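You operate a simulated robot arm through the tools that you are given. There is no shell and no other tool. Be economical: measure what you need, move in short steps, check, and stop when the job is done.

Carry out the task below with a simulated robot arm. There is one attempt and no reset: what you move stays moved.

TASK
Lighten the dark colour with the card's parts of pearl and whisk it to one shade.
Fine: bowl under the tubes before you key; whisk it in the holder, whisk back; leave the other keys; the spare bowl stays in its drawer.
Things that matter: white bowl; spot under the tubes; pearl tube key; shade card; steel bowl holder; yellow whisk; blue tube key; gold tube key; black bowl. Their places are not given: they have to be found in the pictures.

Only the result counts: the job must be done as asked and must still hold three seconds after the hand-in. Knocking over, shifting, dropping, spilling or breaking anything else fails it.

THE ROBOT
A 7-joint arm with a two-finger parallel gripper, fixed in place. Base frame: the origin is at the foot of the arm, x ahead of it, y to its left, z up. Lengths are in m, angles in degrees, forces in N, time in s.
Its first joint turns from -66.0 to 66.0 degrees. Payload 2.5 kg.
The TCP is the grasp point between the finger pads, 0.023 m short of the fingertips. In the tool frame z runs along the fingers and y along their closing line. The gripper opens to 0.094 m. The fingers are 0.038 m wide and 0.01 m thick; the gripper's body (0.054 by 0.096 m) begins 0.039 m behind the TCP.
Orientation is that of the tool frame in the base frame, as [roll, pitch, yaw] about the fixed x, y, z axes, in that order (R = Rz(yaw) Ry(pitch) Rx(roll)). With the fingers straight down and closing along the base's y, the tool's x points along the base's -x, its y along +y and its z along -z.

THE INTERFACE
- The arm moves only by the tool send_rows. Its argument "increments" is a list of rows, each a list of 7 numbers: the opening, from 0 (shut) to 1 (fully open), then the shift along the tool's x, y, z in m, then the turn, a rotation vector about the tool's x, y, z in rad. In form: [[fingers, x, y, z, rx, ry, rz], ...]. A call has 1 to 10 rows; each row shifts and turns the commanded pose from where the row before left it, along the tool's axes as they then stand. Rows are played at 5 a second. More than 0.05 m and 8.6 degrees between two rows, or a gripper value outside its range, and nothing of the call is played. A pose out of reach is approached as far as the arm can. The call stops where the force on the tool passes 70 N (or 10 N more than at its start, if that is more) or the arm is blocked; 0.2 s more then pass. The fingers move at their own pace (about 0.108 m/s each) and stop on an object; they squeeze with about 30 N. The grip force told is the motor's: it shows also when the fingers shut on nothing. Time passes only in rows, and 0.2 s behind the last, so rows that do not move let the fingers close. The reply holds the time, the measured pose of the TCP, the force on the tool along the base axes, the opening and the grip force, in the units named above and with some noise, and new pictures: "pictures" is both (left out), scene, wrist or none.
- Cameras (640 x 400 px; columns grow to the right, rows downward): "scene" is fixed at [0.1282, -0.4093, 0.5568]; the picture's right is [0.78, -0.63, 0.00], its down [-0.28, -0.34, -0.90] and it looks along [0.56, 0.70, -0.44] (base axes); focal length 214 px, centre (320, 200). "wrist" rides on the gripper at [-0.039, 0, -0.044] in the tool frame; the picture's right is [0.00, -1.00, 0.00], its down [0.97, 0.00, -0.24] and it looks along [0.24, 0.00, 0.97] (tool axes); focal length 218 px, centre (320, 200).
- measure_at(camera, pixels): for up to 12 pixels [column, row] of the newest picture of that camera ("zoom" is the newest enlarged one), the place [x, y, z] in the base frame of the surface seen there, good to about 0.002 m. It takes no simulated time.
- zoom(camera, box): a new picture of the part [left, top, right, bottom] of that camera's present view, enlarged. It takes no simulated time.
- hand_in(): hands the job in; it is judged then, once.

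Work in short steps. Measure before you move; look again where a grasp or a placing could have gone wrong, and mend it. You have 80 turns and 120 pictures in all, those below and enlarged ones among them. Open the gripper and draw the arm clear of the work before you hand the job in, unless the task says otherwise; then end with one line.

The tools are called by a JSON object that holds its "api" and its "payload". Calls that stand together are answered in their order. send_rows: Moves the arm, as the interface text tells. Its arguments: {"type":"object","properties":{"increments":{"type":"array","items":{"type":"array","items":{"type":"number"}}},"pictures":{"type":"string","enum":["both","scene","wrist","none"]}},"required":["increments"]} The other tools are called the same way: measure_at (camera, pixels) gives the place of the surface under pixels of a picture; zoom (camera, box) takes an enlarged picture of a part of a camera's view; hand_in () hands the job in.

At the start:

```text
time: 0.0
eef_pos: [0.3289, 0.0863, 0.5445]
orientation: [-180.0, -0.1, -180.0]
ft_force: [0.0, 0.3, 0.0]
grip_width: 0.0937
grip_force: 0.0
```

scene: 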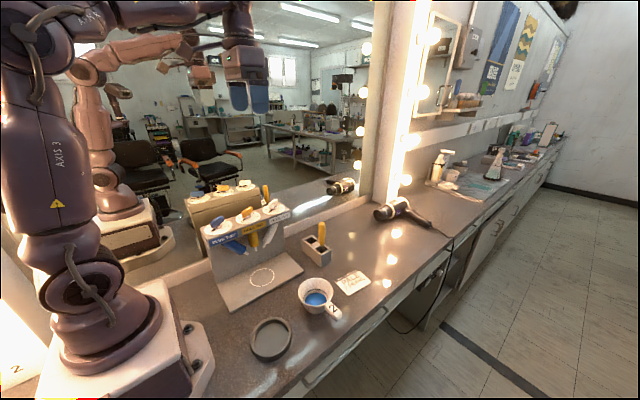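
wrist: 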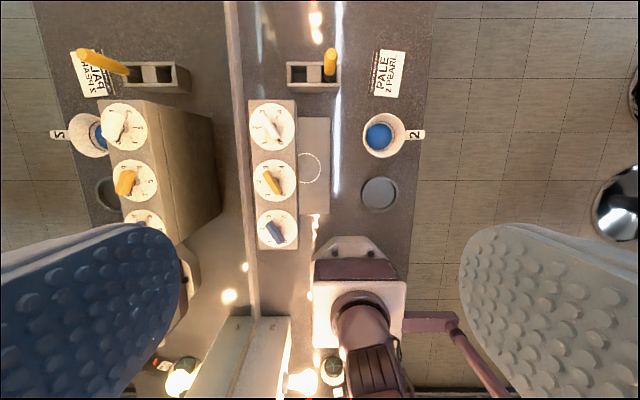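

The pictures show a dispenser with three keys on top, a spot circle, a blue-filled bowl with a "2" handle, a card, a stand with a yellow whisk, and a round ring. I zoom in for detail.

{"api": "zoom", "payload": {"camera": "scene", "box": [190, 170, 390, 370]}}

{"api": "zoom", "payload": {"camera": "wrist", "box": [230, 30, 440, 260]}}

{"api": "zoom", "payload": {"camera": "wrist", "box": [350, 40, 430, 110]}}

```text
2.00 times, centred on (290, 270) of scene
```

zoom: 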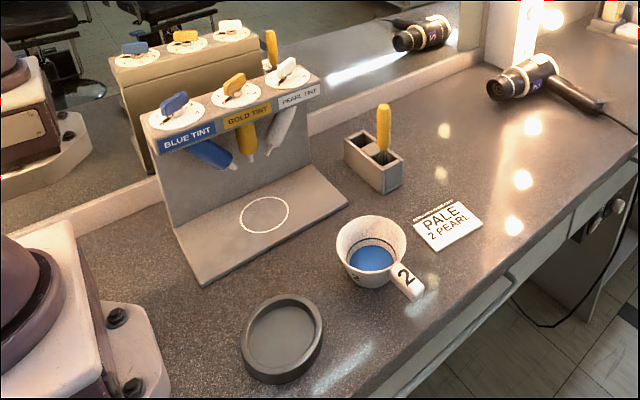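

```text
1.74 times, centred on (335, 145) of wrist
```

zoom: 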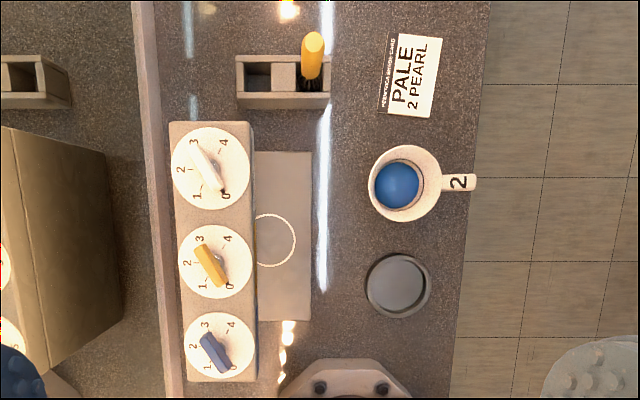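

```text
5.71 times, centred on (390, 75) of wrist
```

zoom: 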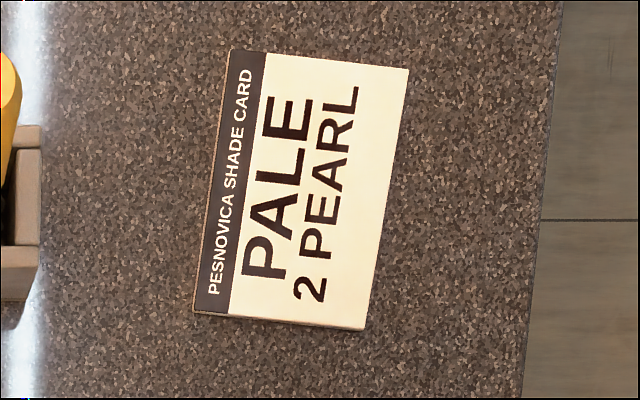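

Card reads "PALE, 2 PEARL". Now the dials, bowl, holder and whisk stand in detail.

{"api": "zoom", "payload": {"camera": "wrist", "box": [245, 95, 335, 152]}}

{"api": "zoom", "payload": {"camera": "scene", "box": [195, 175, 305, 245]}}

{"api": "zoom", "payload": {"camera": "wrist", "box": [350, 105, 430, 155]}}

{"api": "measure_at", "payload": {"camera": "wrist", "pixels": [[273, 126], [268, 118], [277, 138], [309, 168], [379, 136], [363, 135], [404, 135], [415, 135], [380, 193], [330, 50], [330, 65], [300, 74]]}}

{"api": "measure_at", "payload": {"camera": "scene", "pixels": [[262, 278], [271, 338], [250, 338], [291, 335], [315, 297], [300, 288], [333, 308], [320, 228], [322, 246], [270, 207], [310, 243], [304, 255]]}}

```text
7.02 times, centred on (290, 124) of wrist
```

zoom: 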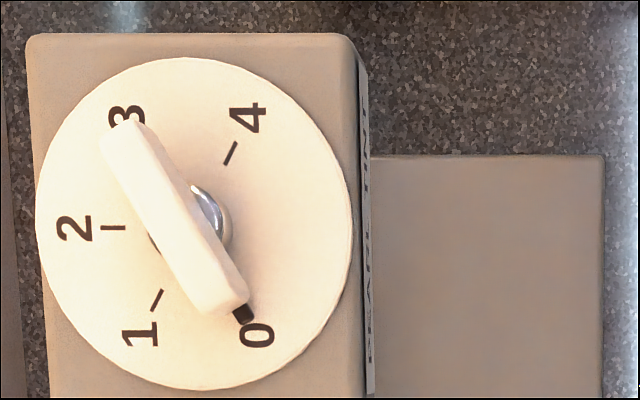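

```text
5.71 times, centred on (250, 210) of scene
```

zoom: 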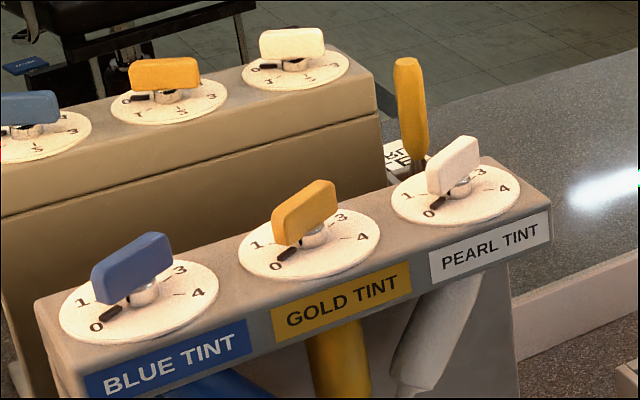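

```text
8.00 times, centred on (390, 130) of wrist
```

zoom: 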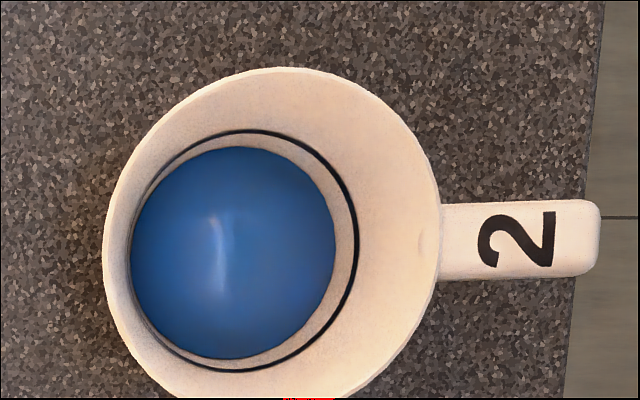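

```text
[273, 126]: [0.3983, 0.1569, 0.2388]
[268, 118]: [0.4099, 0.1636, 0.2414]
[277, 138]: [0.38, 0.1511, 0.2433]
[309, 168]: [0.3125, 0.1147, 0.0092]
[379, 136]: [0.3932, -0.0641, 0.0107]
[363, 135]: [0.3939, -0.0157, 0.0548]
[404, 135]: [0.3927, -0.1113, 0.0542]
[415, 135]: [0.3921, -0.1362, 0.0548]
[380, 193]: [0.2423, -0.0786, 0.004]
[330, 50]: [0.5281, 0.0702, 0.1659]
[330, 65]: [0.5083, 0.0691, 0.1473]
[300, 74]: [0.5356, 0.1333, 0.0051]
```

```text
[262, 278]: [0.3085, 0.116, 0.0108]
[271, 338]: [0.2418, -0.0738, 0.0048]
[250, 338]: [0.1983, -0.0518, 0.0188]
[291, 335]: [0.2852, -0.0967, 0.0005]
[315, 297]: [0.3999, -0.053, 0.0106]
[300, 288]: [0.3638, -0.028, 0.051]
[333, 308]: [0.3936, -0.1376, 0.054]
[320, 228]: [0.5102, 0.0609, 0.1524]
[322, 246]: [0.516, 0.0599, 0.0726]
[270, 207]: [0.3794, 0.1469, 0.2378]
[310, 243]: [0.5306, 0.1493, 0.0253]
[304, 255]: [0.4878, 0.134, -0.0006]
```

I need bench height, more outline points on bowl, holder, spot circle and whisk stand.

{"api": "measure_at", "payload": {"camera": "wrist", "pixels": [[350, 168], [390, 75], [379, 115], [379, 158], [362, 193], [398, 193], [380, 177], [380, 209], [421, 134], [309, 153], [320, 168], [340, 74]]}}

{"api": "measure_at", "payload": {"camera": "scene", "pixels": [[281, 286], [262, 268], [261, 288], [250, 280], [274, 276], [238, 305], [303, 266], [240, 250], [263, 232], [350, 284], [321, 222], [337, 313]]}}

{"api": "zoom", "payload": {"camera": "scene", "box": [290, 215, 350, 325]}}

{"api": "zoom", "payload": {"camera": "wrist", "box": [280, 40, 350, 95]}}

```text
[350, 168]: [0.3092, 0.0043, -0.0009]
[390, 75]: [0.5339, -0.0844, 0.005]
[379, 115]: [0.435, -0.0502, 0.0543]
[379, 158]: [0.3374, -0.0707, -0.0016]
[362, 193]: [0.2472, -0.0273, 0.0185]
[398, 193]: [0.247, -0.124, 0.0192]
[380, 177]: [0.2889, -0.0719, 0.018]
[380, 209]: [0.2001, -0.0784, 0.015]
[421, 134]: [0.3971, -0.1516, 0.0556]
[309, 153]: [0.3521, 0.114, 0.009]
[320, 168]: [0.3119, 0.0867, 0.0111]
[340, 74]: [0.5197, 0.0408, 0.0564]
```

```text
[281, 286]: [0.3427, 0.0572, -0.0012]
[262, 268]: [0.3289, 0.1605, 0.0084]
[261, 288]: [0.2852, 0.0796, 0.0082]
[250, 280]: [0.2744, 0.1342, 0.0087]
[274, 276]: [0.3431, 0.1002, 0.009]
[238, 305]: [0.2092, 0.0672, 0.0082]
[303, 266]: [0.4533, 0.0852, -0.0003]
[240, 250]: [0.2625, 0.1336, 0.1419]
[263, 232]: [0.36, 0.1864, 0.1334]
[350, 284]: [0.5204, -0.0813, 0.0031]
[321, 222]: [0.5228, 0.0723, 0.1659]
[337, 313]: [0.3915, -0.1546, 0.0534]
```

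```text
3.64 times, centred on (320, 270) of scene
```

zoom: 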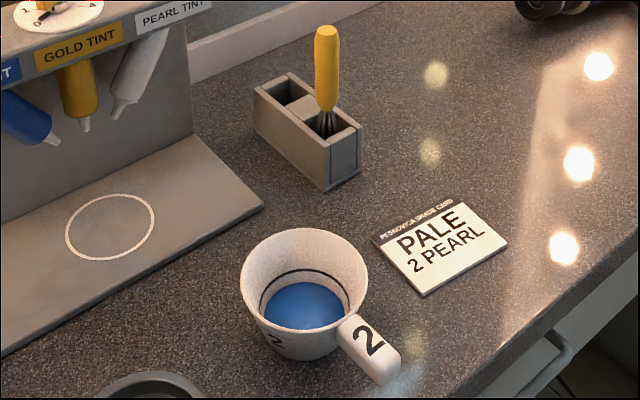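

```text
7.27 times, centred on (315, 68) of wrist
```

zoom: 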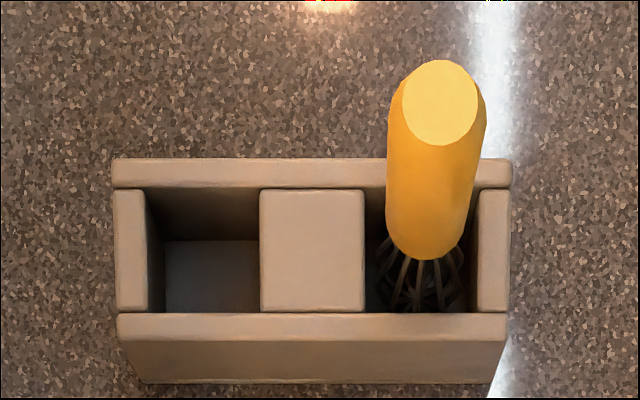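

The bench is at z≈0 here, confirmed by both cameras. Bowl rim centre is ≈(0.393,-0.064), handle ≈(0.393,-0.135, top 0.054). I move above the handle first, keeping orientation.

{"api": "send_rows", "payload": {"increments": [[1, -0.008, -0.027, 0.03, 0, 0, 0], [1, -0.008, -0.027, 0.03, 0, 0, 0], [1, -0.008, -0.027, 0.03, 0, 0, 0], [1, -0.008, -0.027, 0.03, 0, 0, 0], [1, -0.008, -0.027, 0.03, 0, 0, 0], [1, -0.008, -0.027, 0.03, 0, 0, 0], [1, -0.008, -0.027, 0.03, 0, 0, 0], [1, -0.008, -0.027, 0.03, 0, 0, 0], [1, 0, 0, 0, 0, 0, 0]], "pictures": "none"}}

{"api": "send_rows", "payload": {"increments": [[1, 0, 0, 0, 0, 0, 0.1428], [1, 0, 0, 0, 0, 0, 0.1428], [1, 0, 0, 0, 0, 0, 0.1428], [1, 0, 0, 0, 0, 0, 0.1428], [1, 0, 0, 0, 0, 0, 0.1428], [1, 0, 0, 0, 0, 0, 0.1428], [1, 0, 0, 0, 0, 0, 0.1428], [1, 0, 0, 0, 0, 0, 0.1428], [1, 0, 0, 0, 0, 0, 0.1428], [1, 0, 0, 0, 0, 0, 0.1428]], "pictures": "none"}}

{"api": "send_rows", "payload": {"increments": [[1, 0, 0, 0, 0, 0, 0.1428], [1, 0, 0, 0, 0, 0, 0]]}}

```text
time: 2.0
eef_pos: [0.3919, -0.1318, 0.3068]
orientation: [180.0, 0.0, -180.0]
ft_force: [-0.5, -0.6, 0.0]
grip_width: 0.0939
grip_force: 0.1
```

```text
time: 4.2
eef_pos: [0.3922, -0.1292, 0.3046]
orientation: [179.9, 0.0, 98.0]
ft_force: [0.4, -0.3, -0.2]
grip_width: 0.0937
grip_force: 0.0
```

```text
time: 4.8
eef_pos: [0.394, -0.1293, 0.3039]
orientation: [180.0, 0.0, 89.9]
ft_force: [0.1, -0.7, 0.3]
grip_width: 0.094
grip_force: 0.0
```

scene: 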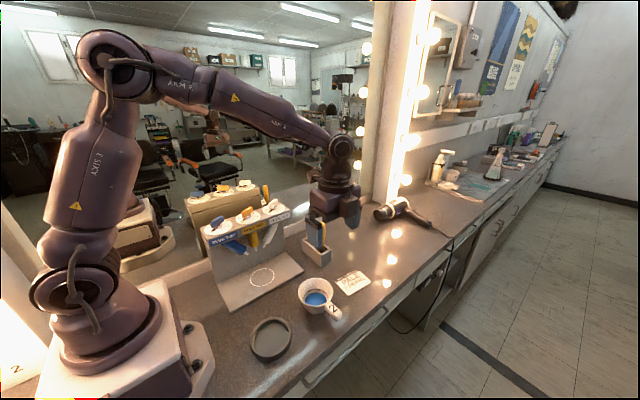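
wrist: 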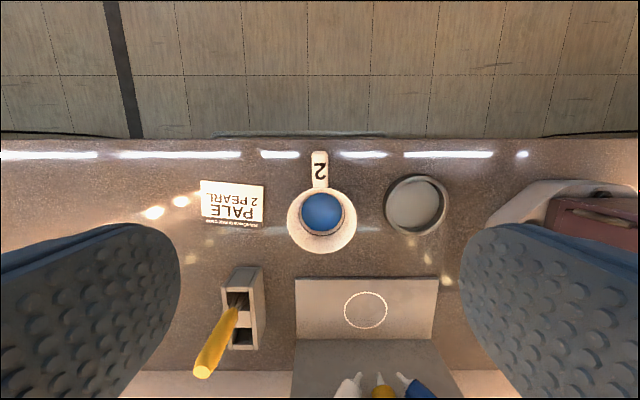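

Rotation works. Bowl handle is at wrist (319,168), tubes and nozzles visible at (350-420,380). I measure these.

{"api": "measure_at", "payload": {"camera": "wrist", "pixels": [[319, 155], [319, 184], [313, 170], [326, 170], [319, 150], [287, 220], [356, 220], [321, 252], [322, 214], [361, 375], [378, 375], [399, 375]]}}

{"api": "measure_at", "payload": {"camera": "wrist", "pixels": [[344, 310], [387, 310], [365, 292], [365, 328], [386, 206], [448, 206], [416, 176], [416, 236], [390, 206], [444, 206], [416, 205], [204, 372]]}}

{"api": "zoom", "payload": {"camera": "wrist", "box": [270, 140, 450, 260]}}

{"api": "zoom", "payload": {"camera": "scene", "box": [285, 265, 355, 325]}}

```text
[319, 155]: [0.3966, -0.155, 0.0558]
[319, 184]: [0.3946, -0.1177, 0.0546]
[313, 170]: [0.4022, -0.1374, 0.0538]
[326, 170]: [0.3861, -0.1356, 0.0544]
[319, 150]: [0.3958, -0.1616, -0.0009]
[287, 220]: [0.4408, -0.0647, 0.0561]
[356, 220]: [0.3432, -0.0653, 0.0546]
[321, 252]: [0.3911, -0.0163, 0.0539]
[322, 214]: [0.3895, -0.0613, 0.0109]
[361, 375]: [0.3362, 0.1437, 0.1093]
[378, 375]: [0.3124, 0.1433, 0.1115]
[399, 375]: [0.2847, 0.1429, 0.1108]
```

```text
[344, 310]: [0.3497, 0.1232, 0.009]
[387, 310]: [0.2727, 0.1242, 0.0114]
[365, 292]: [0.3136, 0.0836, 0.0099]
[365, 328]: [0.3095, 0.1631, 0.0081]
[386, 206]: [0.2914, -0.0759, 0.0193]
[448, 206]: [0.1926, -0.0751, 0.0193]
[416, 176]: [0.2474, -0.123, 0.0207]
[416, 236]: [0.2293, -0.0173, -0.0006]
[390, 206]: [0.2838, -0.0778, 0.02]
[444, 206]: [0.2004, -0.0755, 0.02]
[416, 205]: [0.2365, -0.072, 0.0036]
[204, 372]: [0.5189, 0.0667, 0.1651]
```

```text
3.33 times, centred on (360, 200) of wrist
```

zoom: 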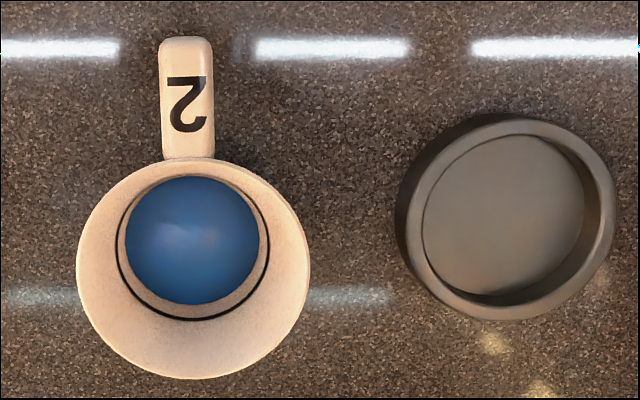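

```text
6.67 times, centred on (320, 295) of scene
```

zoom: 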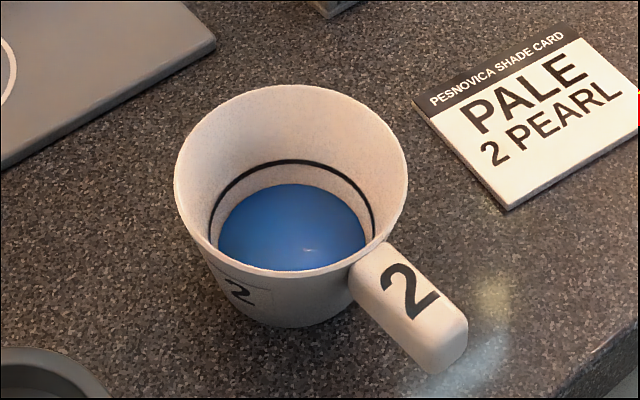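

Bowl centre (0.392,-0.0645), handle centre (0.394,-0.136), spot centre (0.311,0.1235), holder centre (0.243,-0.075), nozzles ≈z 0.11. I descend onto the handle.

{"api": "send_rows", "payload": {"increments": [[0.6, -0.0075, 0, 0.043, 0, 0, 0], [0.6, 0, 0, 0.043, 0, 0, 0], [0.6, 0, 0, 0.043, 0, 0, 0], [0.6, 0, 0, 0.043, 0, 0, 0], [0.6, 0, 0, 0.043, 0, 0, 0], [0.6, 0, 0, 0.022, 0, 0, 0], [0.6, 0, 0, 0.021, 0, 0, 0], [0.6, 0, 0, 0, 0, 0, 0]]}}

```text
time: 6.6
eef_pos: [0.3942, -0.1362, 0.0472]
orientation: [179.9, 0.0, 90.0]
ft_force: [0.8, 0.0, 0.0]
grip_width: 0.0564
grip_force: 0.1
```

scene: 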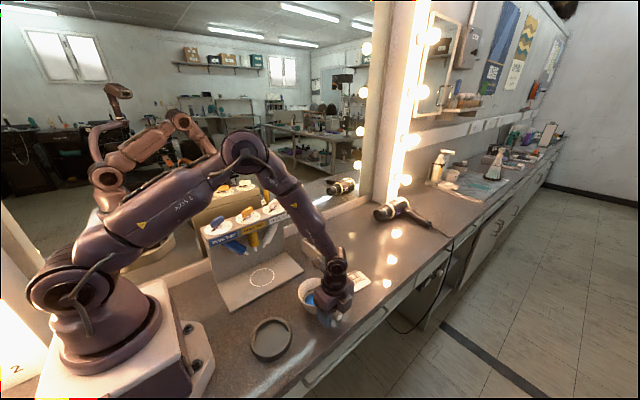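
wrist: 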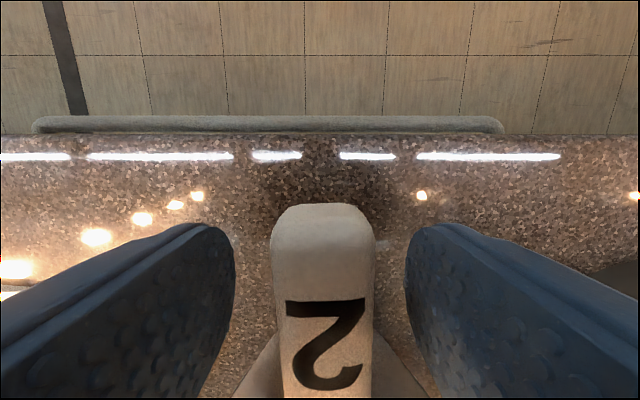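

The handle is centred between the fingers. I close and lift slightly (3 cm).

{"api": "send_rows", "payload": {"increments": [[0, 0, 0, 0, 0, 0, 0], [0, 0, 0, 0, 0, 0, 0], [0, 0, 0, 0, 0, 0, 0], [0, 0, 0, -0.01, 0, 0, 0], [0, 0, 0, -0.01, 0, 0, 0], [0, 0, 0, -0.01, 0, 0, 0], [0, 0, 0, 0, 0, 0, 0]]}}

{"api": "zoom", "payload": {"camera": "scene", "box": [200, 210, 360, 330]}}

```text
time: 8.2
eef_pos: [0.393, -0.1362, 0.0759]
orientation: [-180.0, -0.1, 90.0]
ft_force: [-0.3, 0.1, -0.7]
grip_width: 0.0213
grip_force: 29.5
```

scene: 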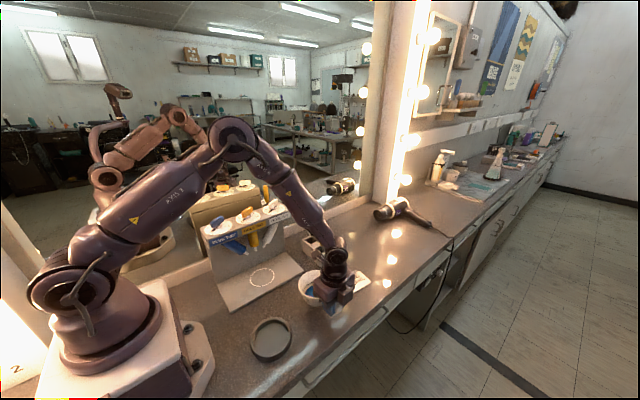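
wrist: 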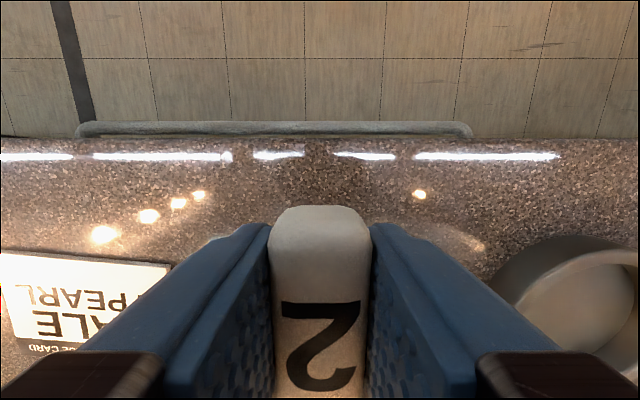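

```text
3.33 times, centred on (280, 270) of scene
```

zoom: 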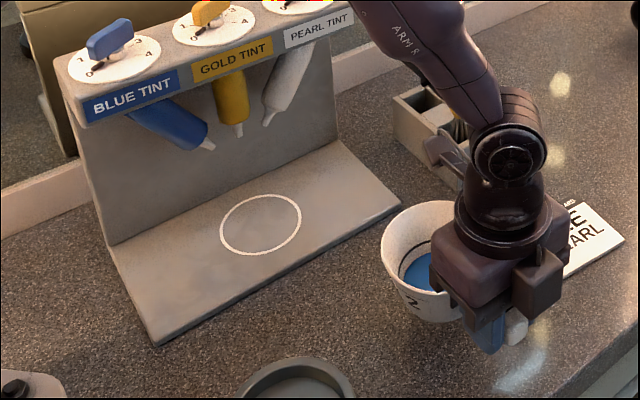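

Bowl is held. Checking nozzle tip heights before sliding it under the tubes.

{"api": "measure_at", "payload": {"camera": "zoom", "pixels": [[266, 121], [240, 133], [208, 145], [267, 112], [241, 128], [205, 140], [455, 204], [385, 250]]}}

```text
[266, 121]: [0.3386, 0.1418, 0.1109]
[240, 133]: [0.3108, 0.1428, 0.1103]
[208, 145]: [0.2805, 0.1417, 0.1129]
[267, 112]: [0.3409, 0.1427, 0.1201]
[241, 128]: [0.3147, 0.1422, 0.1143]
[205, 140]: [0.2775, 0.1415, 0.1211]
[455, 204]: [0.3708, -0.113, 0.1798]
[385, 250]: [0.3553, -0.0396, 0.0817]
```

Tips are at z≈0.11, rim now at ≈0.083: clear. Moving the bowl over to the spot.

{"api": "send_rows", "payload": {"increments": [[0, 0.008, -0.004, 0, 0, 0, 0], [0, 0.02, -0.009, 0, 0, 0, 0], [0, 0.022, -0.0095, 0, 0, 0, 0], [0, 0.022, -0.0095, 0, 0, 0, 0], [0, 0.022, -0.0095, 0, 0, 0, 0], [0, 0.022, -0.0095, 0, 0, 0, 0], [0, 0.022, -0.0095, 0, 0, 0, 0], [0, 0.022, -0.0095, 0, 0, 0, 0], [0, 0.018, -0.007, 0, 0, 0, 0], [0, 0.01, -0.003, 0, 0, 0, 0]]}}

{"api": "zoom", "payload": {"camera": "scene", "box": [190, 190, 350, 310]}}

```text
time: 10.4
eef_pos: [0.3141, 0.0498, 0.0782]
orientation: [179.8, -0.1, 89.8]
ft_force: [1.2, -18.8, 23.0]
grip_width: 0.0213
grip_force: 30.4
```

scene: 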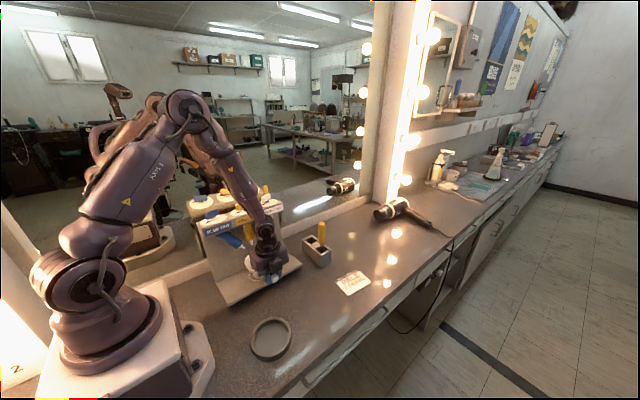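
wrist: 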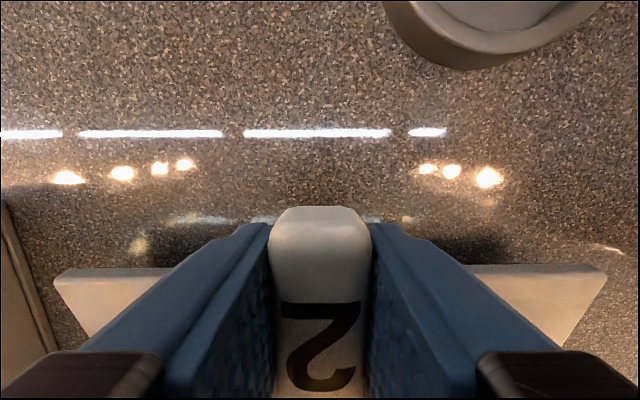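

```text
3.33 times, centred on (270, 250) of scene
```

zoom: 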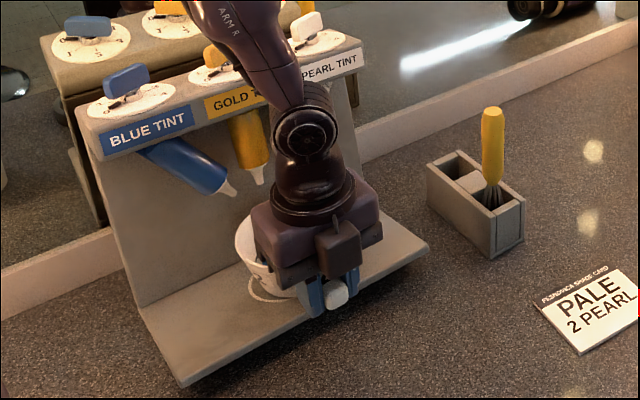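

A contact force showed up (−19 N y, +23 N z). I check the bowl's attitude before anything else.

{"api": "measure_at", "payload": {"camera": "zoom", "pixels": [[238, 235], [246, 218], [243, 250], [262, 268], [262, 282], [336, 290], [258, 184], [231, 193], [300, 225], [255, 210]]}}

{"api": "zoom", "payload": {"camera": "scene", "box": [235, 225, 295, 285]}}

```text
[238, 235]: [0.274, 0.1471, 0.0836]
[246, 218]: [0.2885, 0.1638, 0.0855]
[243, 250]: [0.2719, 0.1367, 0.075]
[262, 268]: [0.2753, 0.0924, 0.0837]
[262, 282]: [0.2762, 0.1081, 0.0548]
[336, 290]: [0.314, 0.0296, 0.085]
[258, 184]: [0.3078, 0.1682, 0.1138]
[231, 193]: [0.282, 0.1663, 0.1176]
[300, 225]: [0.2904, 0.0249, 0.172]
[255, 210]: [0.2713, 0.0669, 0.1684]
```

```text
6.67 times, centred on (265, 255) of scene
```

zoom: 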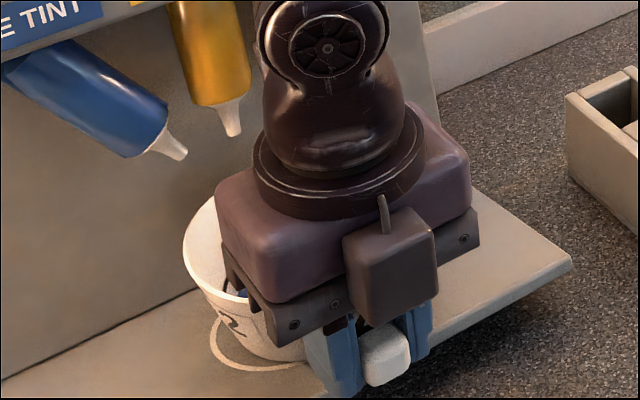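

The nozzle tips now read y≈0.167 versus 0.142 before: the dispenser may have been pushed back. I measure its parts to know by how much and what touches it.

{"api": "measure_at", "payload": {"camera": "zoom", "pixels": [[100, 200], [150, 270], [60, 340], [235, 128], [183, 155], [440, 130], [555, 265], [500, 270], [35, 20], [425, 60], [150, 350], [260, 100]]}}

{"api": "measure_at", "payload": {"camera": "scene", "pixels": [[205, 236], [212, 228], [240, 222], [284, 209], [293, 205], [280, 213], [229, 303], [301, 263], [275, 200], [262, 205], [246, 207], [225, 215]]}}

```text
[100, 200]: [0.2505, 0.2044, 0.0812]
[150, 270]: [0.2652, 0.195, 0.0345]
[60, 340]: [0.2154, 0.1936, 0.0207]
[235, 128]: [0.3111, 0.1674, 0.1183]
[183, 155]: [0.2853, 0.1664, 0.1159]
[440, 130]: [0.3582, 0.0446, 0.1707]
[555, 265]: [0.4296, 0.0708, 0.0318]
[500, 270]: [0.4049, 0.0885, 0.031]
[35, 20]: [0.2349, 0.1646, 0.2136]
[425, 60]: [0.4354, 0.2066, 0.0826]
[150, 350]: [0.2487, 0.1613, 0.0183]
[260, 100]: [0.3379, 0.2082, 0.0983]
```

```text
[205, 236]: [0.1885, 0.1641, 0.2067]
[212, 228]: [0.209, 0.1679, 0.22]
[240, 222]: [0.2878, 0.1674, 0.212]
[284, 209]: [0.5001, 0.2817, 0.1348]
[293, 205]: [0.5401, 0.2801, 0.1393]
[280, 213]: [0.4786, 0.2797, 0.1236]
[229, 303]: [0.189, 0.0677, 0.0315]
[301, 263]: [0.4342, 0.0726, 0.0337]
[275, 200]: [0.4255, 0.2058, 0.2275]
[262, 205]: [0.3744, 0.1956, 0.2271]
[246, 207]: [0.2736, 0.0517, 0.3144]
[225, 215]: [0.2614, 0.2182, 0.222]
```

The base plate's front edge is raised to z≈0.032, so the dispenser is tipped back, apparently by the arm against its top. I back off slowly along −y so it settles back.

{"api": "send_rows", "payload": {"increments": [[0, -0.004, 0, 0, 0, 0, 0], [0, -0.004, 0, 0, 0, 0, 0], [0, -0.004, 0, 0, 0, 0, 0], [0, -0.004, 0, 0, 0, 0, 0], [0, 0, 0, 0, 0, 0, 0]], "pictures": "scene"}}

{"api": "zoom", "payload": {"camera": "scene", "box": [190, 190, 350, 310]}}

```text
time: 11.6
eef_pos: [0.3141, 0.0358, 0.0761]
orientation: [-180.0, 0.0, 90.0]
ft_force: [-2.1, -8.7, 0.3]
grip_width: 0.0213
grip_force: 30.0
```

scene: 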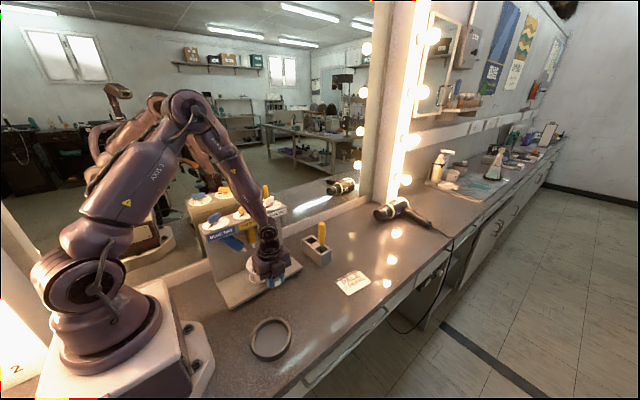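

```text
3.33 times, centred on (270, 250) of scene
```

zoom: 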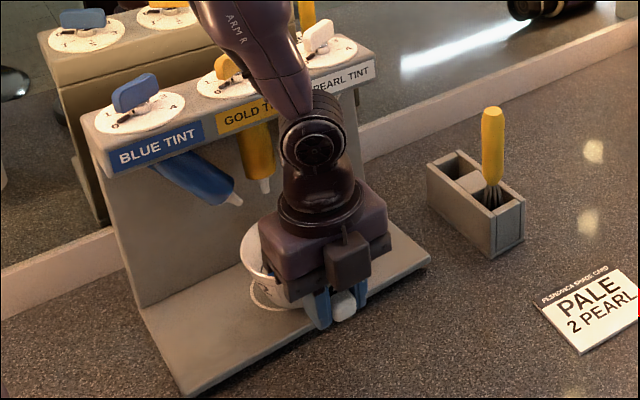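

It is settling back (force down to −9 N). Continue backing off.

{"api": "send_rows", "payload": {"increments": [[0, -0.004, 0, 0, 0, 0, 0], [0, -0.004, 0, 0, 0, 0, 0], [0, -0.004, 0, 0, 0, 0, 0], [0, -0.004, 0, 0, 0, 0, 0], [0, 0, 0, 0, 0, 0, 0]], "pictures": "scene"}}

{"api": "zoom", "payload": {"camera": "scene", "box": [190, 190, 350, 310]}}

{"api": "measure_at", "payload": {"camera": "zoom", "pixels": [[184, 380], [425, 262], [264, 186], [237, 198], [107, 155], [150, 150], [205, 355], [130, 90], [410, 255], [314, 22]]}}

```text
time: 12.8
eef_pos: [0.3122, 0.0193, 0.0769]
orientation: [180.0, 0.0, 90.0]
ft_force: [0.7, -0.6, -1.4]
grip_width: 0.0213
grip_force: 30.1
```

scene: 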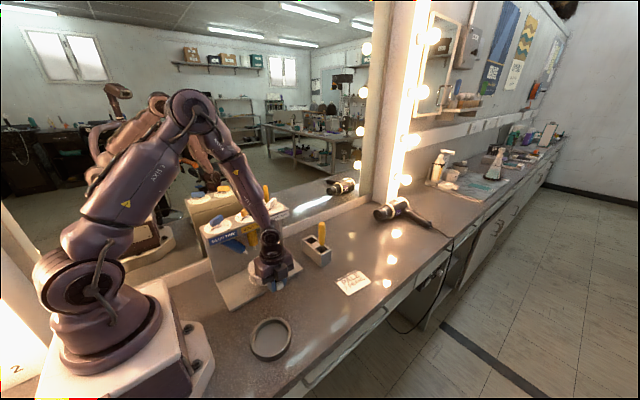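

```text
3.33 times, centred on (270, 250) of scene
```

zoom: 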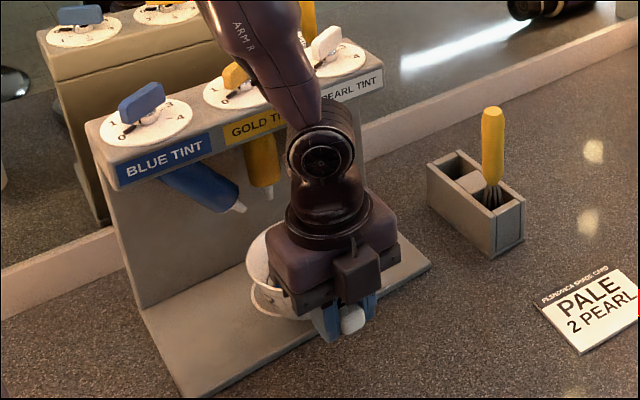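

```text
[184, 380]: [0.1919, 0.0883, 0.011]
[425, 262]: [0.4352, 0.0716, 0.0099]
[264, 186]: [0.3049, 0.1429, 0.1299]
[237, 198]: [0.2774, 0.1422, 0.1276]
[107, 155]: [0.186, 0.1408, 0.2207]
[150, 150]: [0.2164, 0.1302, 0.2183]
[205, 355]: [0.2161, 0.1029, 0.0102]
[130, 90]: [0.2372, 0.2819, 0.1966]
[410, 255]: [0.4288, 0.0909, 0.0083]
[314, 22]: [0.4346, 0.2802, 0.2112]
```

The dispenser is standing flat again (plate z≈0.01, nozzles at y≈0.142). A vertical gripper brings the forearm into the dispenser, so I'll set the bowl down on free bench and regrasp the handle with the gripper tilted back.

{"api": "send_rows", "payload": {"increments": [[0, -0.01, 0.002, 0, 0, 0, 0], [0, -0.022, 0.006, 0, 0, 0, 0], [0, -0.022, 0.007, 0, 0, 0, 0], [0, -0.022, 0.007, 0, 0, 0, 0], [0, -0.022, 0.007, 0, 0, 0, 0], [0, -0.022, 0.007, 0, 0, 0, 0], [0, -0.022, 0.006, 0, 0, 0, 0], [0, -0.013, 0.004, 0, 0, 0, 0], [0, 0, 0, 0, 0, 0, 0]], "pictures": "none"}}

{"api": "send_rows", "payload": {"increments": [[0, 0, 0, 0.01, 0, 0, 0], [0, 0, 0, 0.01, 0, 0, 0], [0, 0, 0, 0.005, 0, 0, 0], [0, 0, 0, 0.003, 0, 0, 0], [0, 0, 0, 0, 0, 0, 0]]}}

```text
time: 14.8
eef_pos: [0.3586, -0.1366, 0.0773]
orientation: [180.0, 0.1, 90.1]
ft_force: [0.2, 0.2, -0.3]
grip_width: 0.0213
grip_force: 30.1
```

```text
time: 16.0
eef_pos: [0.3576, -0.1368, 0.049]
orientation: [180.0, 0.0, 89.9]
ft_force: [-0.3, -0.2, 0.0]
grip_width: 0.0215
grip_force: 29.8
```

scene: 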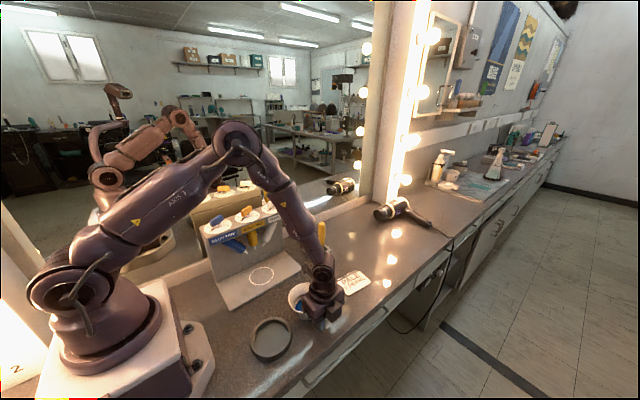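
wrist: 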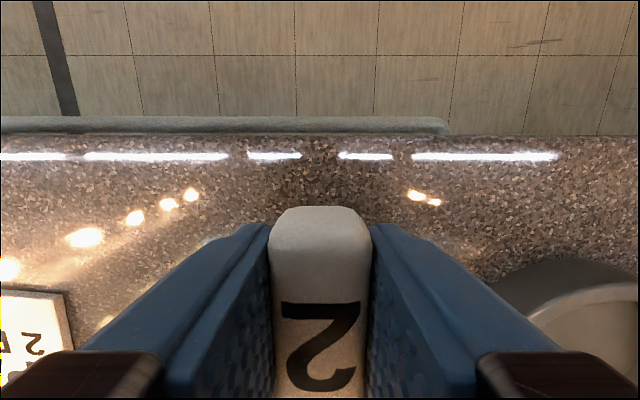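

Still ~1–2 mm up; lower 2 mm, open, rise 8 cm and tilt 30°.

{"api": "send_rows", "payload": {"increments": [[0, 0, 0, 0.002, 0, 0, 0], [0, 0, 0, 0, 0, 0, 0], [0.55, 0, 0, 0, 0, 0, 0], [0.55, 0, 0, 0, 0, 0, 0], [0.55, 0, 0, -0.02, 0, 0, 0], [0.55, 0, 0, -0.04, 0, 0, 0], [0.55, 0, 0, -0.04, 0, 0, 0]], "pictures": "none"}}

{"api": "send_rows", "payload": {"increments": [[0.55, 0, 0, 0, 0, 0.131, 0], [0.55, 0, 0, 0, 0, 0.131, 0], [0.55, 0, 0, 0, 0, 0.131, 0], [0.55, 0, 0, 0, 0, 0.131, 0], [0.55, 0, 0, 0, 0, 0, 0]]}}

```text
time: 17.6
eef_pos: [0.3589, -0.1351, 0.1462]
orientation: [-179.9, 0.0, 90.0]
ft_force: [0.6, 0.6, -0.7]
grip_width: 0.0518
grip_force: 0.0
```

```text
time: 18.8
eef_pos: [0.3597, -0.1362, 0.1467]
orientation: [179.8, -30.1, 90.1]
ft_force: [0.0, -1.0, -0.1]
grip_width: 0.0516
grip_force: 0.0
```

scene: 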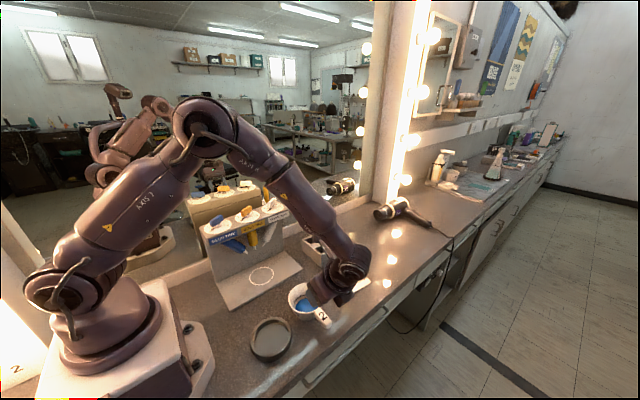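
wrist: 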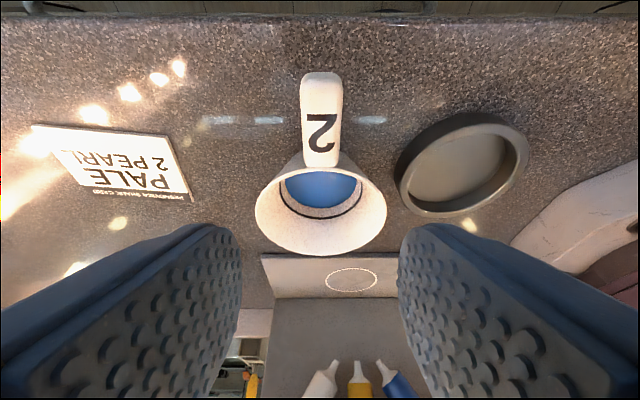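

Tilt is fine. I measure the handle and bowl position, and verify the dispenser.

{"api": "measure_at", "payload": {"camera": "wrist", "pixels": [[321, 78], [321, 155], [303, 115], [339, 115], [256, 205], [386, 205], [351, 280], [331, 363], [355, 363], [380, 363], [320, 248], [321, 164]]}}

{"api": "measure_at", "payload": {"camera": "scene", "pixels": [[262, 278], [302, 266], [232, 309], [229, 238], [270, 207], [262, 207]]}}

```text
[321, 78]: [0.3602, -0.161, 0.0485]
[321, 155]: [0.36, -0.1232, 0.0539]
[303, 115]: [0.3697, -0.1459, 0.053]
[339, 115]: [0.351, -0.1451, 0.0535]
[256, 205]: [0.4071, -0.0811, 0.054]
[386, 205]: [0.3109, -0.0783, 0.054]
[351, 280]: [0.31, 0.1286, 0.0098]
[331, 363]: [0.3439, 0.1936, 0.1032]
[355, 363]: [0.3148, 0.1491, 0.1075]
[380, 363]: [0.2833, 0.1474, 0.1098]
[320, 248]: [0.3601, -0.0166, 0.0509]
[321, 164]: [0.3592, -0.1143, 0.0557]
```

```text
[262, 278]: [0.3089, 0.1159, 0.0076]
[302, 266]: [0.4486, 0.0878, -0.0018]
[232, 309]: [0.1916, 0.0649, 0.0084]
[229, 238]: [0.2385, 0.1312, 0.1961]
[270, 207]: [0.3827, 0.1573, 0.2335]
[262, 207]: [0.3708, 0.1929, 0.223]
```

Handle centre is at x≈0.360. I compare the dispenser with the earlier zoom to see any residual shift.

{"api": "zoom", "payload": {"camera": "scene", "box": [200, 210, 360, 330]}}

{"api": "zoom", "payload": {"camera": "wrist", "box": [250, 250, 410, 400]}}

```text
3.33 times, centred on (280, 270) of scene
```

zoom: 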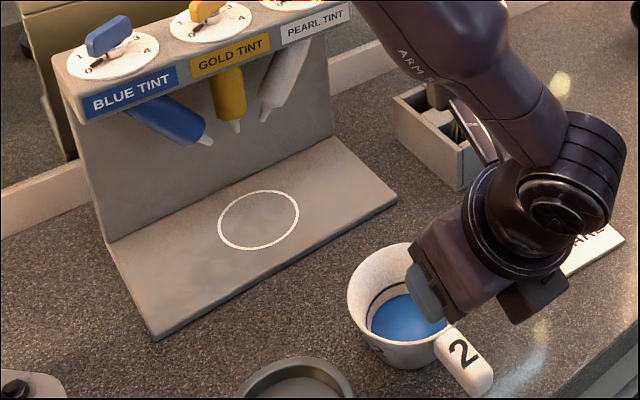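

```text
2.67 times, centred on (330, 325) of wrist
```

zoom: 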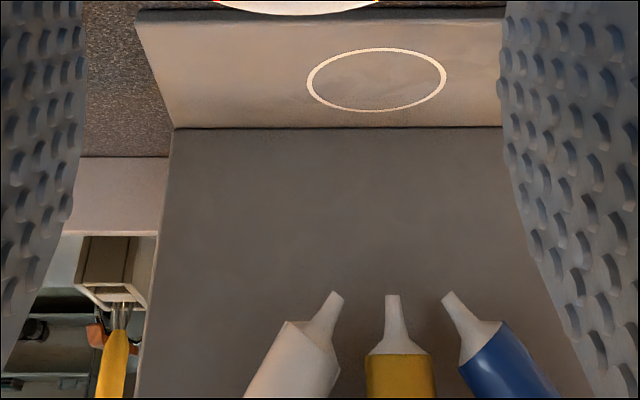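

Residual shift is only ~4 mm backward. I remeasure the ring for the new spot centre.

{"api": "measure_at", "payload": {"camera": "zoom", "pixels": [[310, 82], [444, 76], [378, 50], [375, 109], [338, 296], [391, 298], [448, 296]]}}

{"api": "send_rows", "payload": {"increments": [[0.55, -0.005, 0, 0, 0, 0, 0], [0.55, 0, 0, 0, 0, 0, 0]], "pictures": "none"}}

```text
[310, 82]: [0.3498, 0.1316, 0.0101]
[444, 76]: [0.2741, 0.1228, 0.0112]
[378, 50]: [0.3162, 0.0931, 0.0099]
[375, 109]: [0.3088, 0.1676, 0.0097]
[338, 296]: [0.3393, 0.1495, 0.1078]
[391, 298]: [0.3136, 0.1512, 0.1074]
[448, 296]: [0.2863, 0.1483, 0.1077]
```

```text
time: 19.4
eef_pos: [0.3578, -0.1399, 0.1443]
orientation: [180.0, -30.1, 90.0]
ft_force: [0.2, 0.5, 0.0]
grip_width: 0.0518
grip_force: 0.1
```

Spot centre now (0.312,0.129). Descend vertically onto the handle with the tilted gripper.

{"api": "send_rows", "payload": {"increments": [[0.55, -0.0105, 0.0015, 0.0164, 0, 0, 0], [0.55, -0.0105, 0, 0.0164, 0, 0, 0], [0.55, -0.0105, 0, 0.0164, 0, 0, 0], [0.55, -0.0105, 0, 0.0164, 0, 0, 0], [0.55, -0.0105, 0, 0.0164, 0, 0, 0], [0.55, 0, 0, 0, 0, 0, 0]]}}

{"api": "zoom", "payload": {"camera": "scene", "box": [270, 250, 370, 330]}}

```text
time: 20.8
eef_pos: [0.36, -0.1457, 0.0474]
orientation: [-180.0, -30.0, 90.0]
ft_force: [0.2, 0.7, 0.6]
grip_width: 0.0517
grip_force: 0.0
```

scene: 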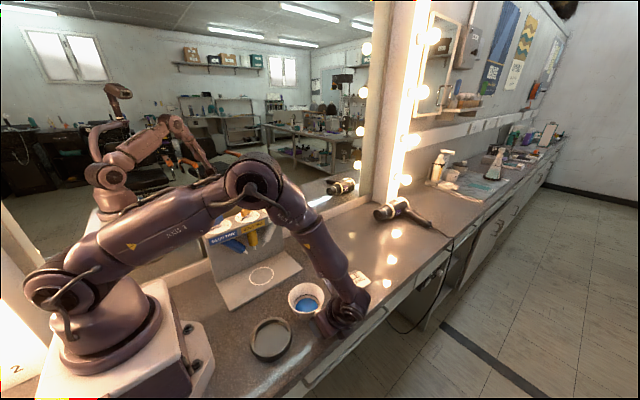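
wrist: 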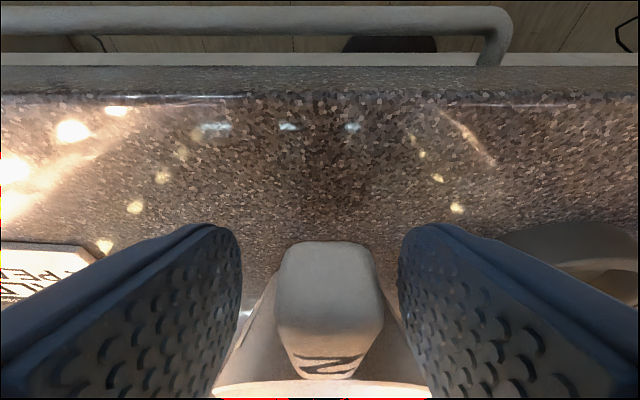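

```text
5.00 times, centred on (320, 290) of scene
```

zoom: 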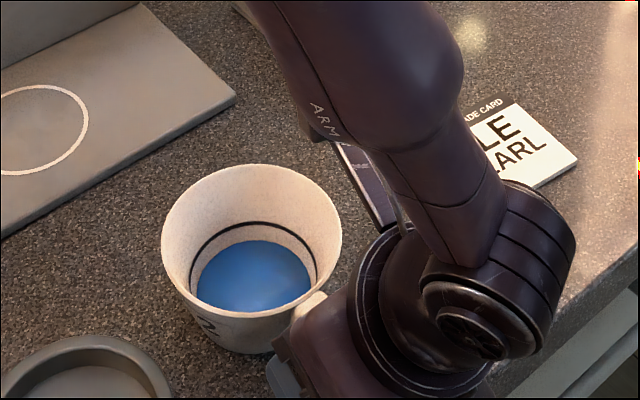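

Handle is between the fingers. Close and lift 3 cm vertically.

{"api": "send_rows", "payload": {"increments": [[0, 0, 0, 0, 0, 0, 0], [0, 0, 0, 0, 0, 0, 0], [0, 0, 0, 0, 0, 0, 0], [0, 0.005, 0, -0.00866, 0, 0, 0], [0, 0.005, 0, -0.00866, 0, 0, 0], [0, 0.005, 0, -0.00866, 0, 0, 0], [0, 0, 0, 0, 0, 0, 0]], "pictures": "scene"}}

{"api": "zoom", "payload": {"camera": "scene", "box": [270, 250, 370, 330]}}

{"api": "measure_at", "payload": {"camera": "zoom", "pixels": [[165, 205], [253, 140], [336, 190], [200, 265], [310, 150], [190, 160]]}}

```text
time: 22.4
eef_pos: [0.3605, -0.1458, 0.0775]
orientation: [180.0, -30.0, 89.9]
ft_force: [0.8, -0.1, -1.2]
grip_width: 0.0214
grip_force: 29.6
```

scene: 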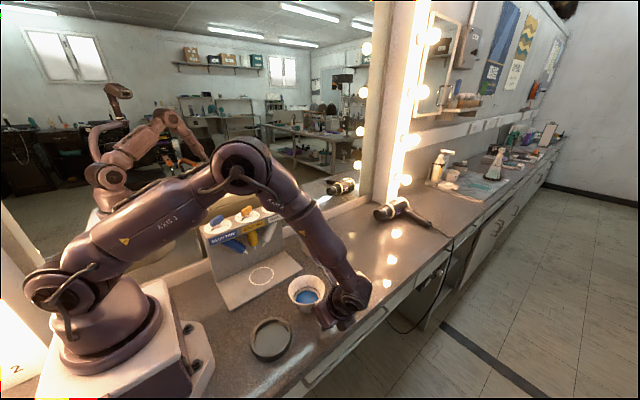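

```text
5.00 times, centred on (320, 290) of scene
```

zoom: 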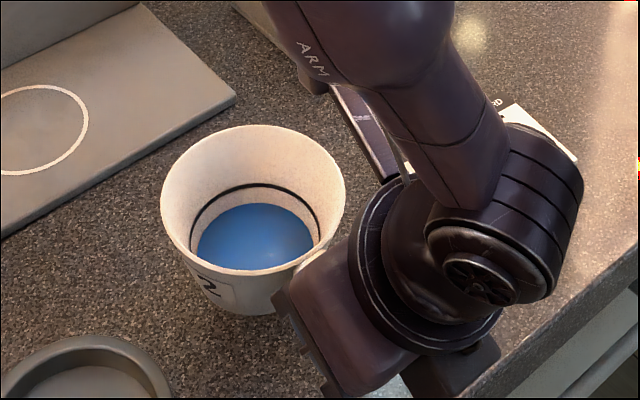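

```text
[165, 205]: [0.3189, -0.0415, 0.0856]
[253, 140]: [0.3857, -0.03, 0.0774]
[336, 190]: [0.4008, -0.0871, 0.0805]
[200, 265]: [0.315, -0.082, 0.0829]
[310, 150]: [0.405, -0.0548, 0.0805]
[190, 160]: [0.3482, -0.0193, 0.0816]
```

Bowl level in grip. Move it most of the way (14 cm), then check forces.

{"api": "send_rows", "payload": {"increments": [[0, 0.0087, -0.0025, 0.005, 0, 0, 0], [0, 0.0173, -0.0049, 0.01, 0, 0, 0], [0, 0.0173, -0.0049, 0.01, 0, 0, 0], [0, 0.0173, -0.0049, 0.01, 0, 0, 0], [0, 0.0173, -0.0049, 0.01, 0, 0, 0], [0, 0.0173, -0.0049, 0.01, 0, 0, 0], [0, 0.0173, -0.0049, 0.01, 0, 0, 0], [0, 0.0087, -0.0025, 0.005, 0, 0, 0], [0, 0, 0, 0, 0, 0, 0]], "pictures": "scene"}}

{"api": "zoom", "payload": {"camera": "scene", "box": [190, 190, 350, 310]}}

```text
time: 24.4
eef_pos: [0.326, -0.0043, 0.0775]
orientation: [-180.0, -30.0, 89.9]
ft_force: [1.4, 0.1, -1.4]
grip_width: 0.0215
grip_force: 29.9
```

scene: 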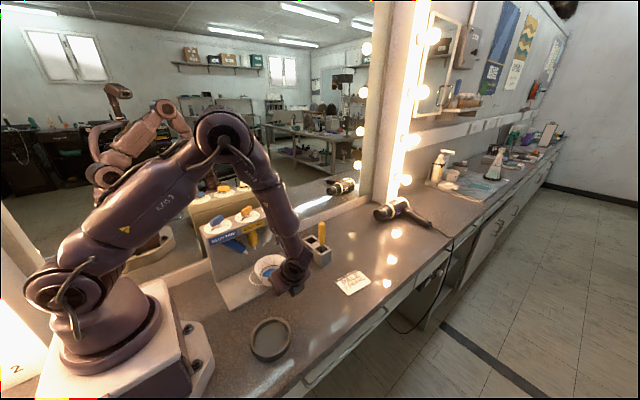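

```text
3.33 times, centred on (270, 250) of scene
```

zoom: 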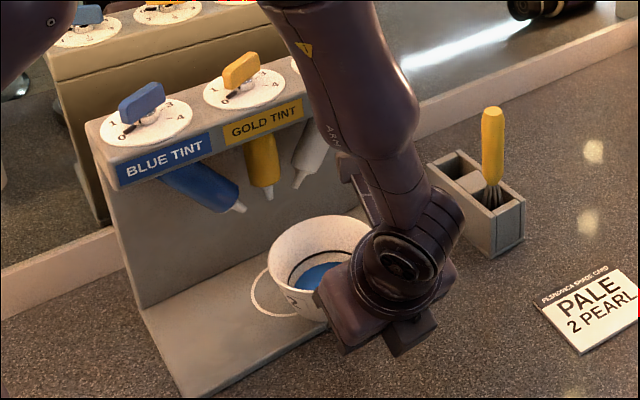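

No contact yet. Some arm part shows near (355,190) in the zoom; I measure it relative to the dispenser.

{"api": "measure_at", "payload": {"camera": "zoom", "pixels": [[357, 192], [347, 172], [372, 210], [343, 190], [349, 160], [365, 195], [298, 185], [305, 100], [240, 260], [300, 222]]}}

{"api": "zoom", "payload": {"camera": "scene", "box": [250, 215, 310, 265]}}

```text
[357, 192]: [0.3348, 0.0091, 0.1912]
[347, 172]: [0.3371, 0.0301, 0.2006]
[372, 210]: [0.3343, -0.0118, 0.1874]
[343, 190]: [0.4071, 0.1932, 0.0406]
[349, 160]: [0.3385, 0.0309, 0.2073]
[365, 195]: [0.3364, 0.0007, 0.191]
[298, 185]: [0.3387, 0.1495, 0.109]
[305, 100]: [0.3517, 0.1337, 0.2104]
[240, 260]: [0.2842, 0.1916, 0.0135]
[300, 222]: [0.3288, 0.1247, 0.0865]
```

```text
8.00 times, centred on (280, 240) of scene
```

zoom: 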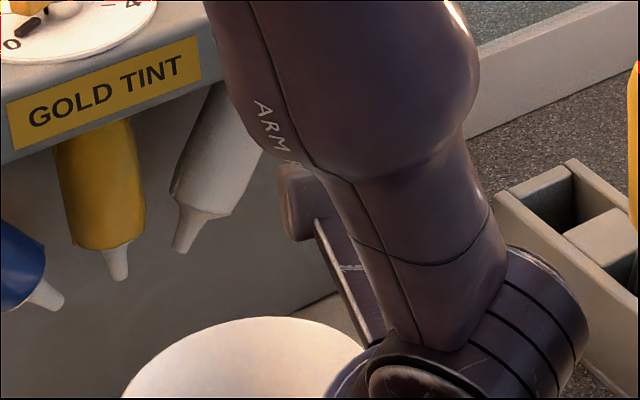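

The protrusion is at y≈0.03, z≈0.20; after the remaining 5 cm it stays 4–5 cm short of the label. Continue to the spot.

{"api": "send_rows", "payload": {"increments": [[0, 0.0087, -0.0025, 0.005, 0, 0, 0], [0, 0.0121, -0.0035, 0.007, 0, 0, 0], [0, 0.0121, -0.0035, 0.007, 0, 0, 0], [0, 0.0078, -0.0025, 0.0045, 0, 0, 0], [0, 0.0043, -0.001, 0.0025, 0, 0, 0], [0, 0, 0, 0, 0, 0, 0]], "pictures": "scene"}}

{"api": "zoom", "payload": {"camera": "scene", "box": [190, 190, 350, 310]}}

```text
time: 25.8
eef_pos: [0.3132, 0.0474, 0.0771]
orientation: [179.9, -30.0, 90.0]
ft_force: [0.1, 0.1, -1.5]
grip_width: 0.0215
grip_force: 30.2
```

scene: 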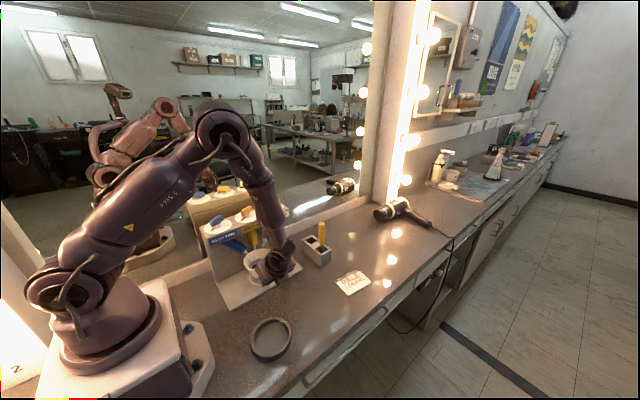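

```text
3.33 times, centred on (270, 250) of scene
```

zoom: 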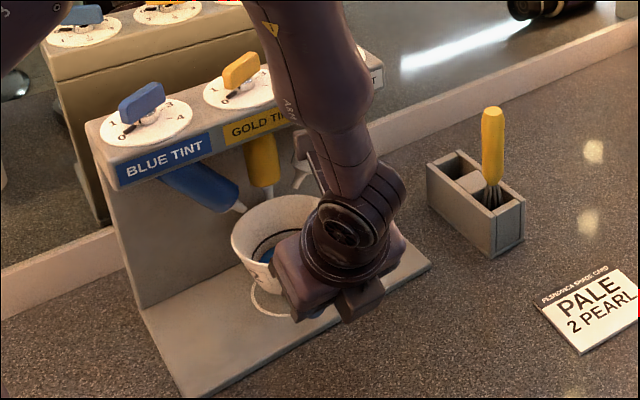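

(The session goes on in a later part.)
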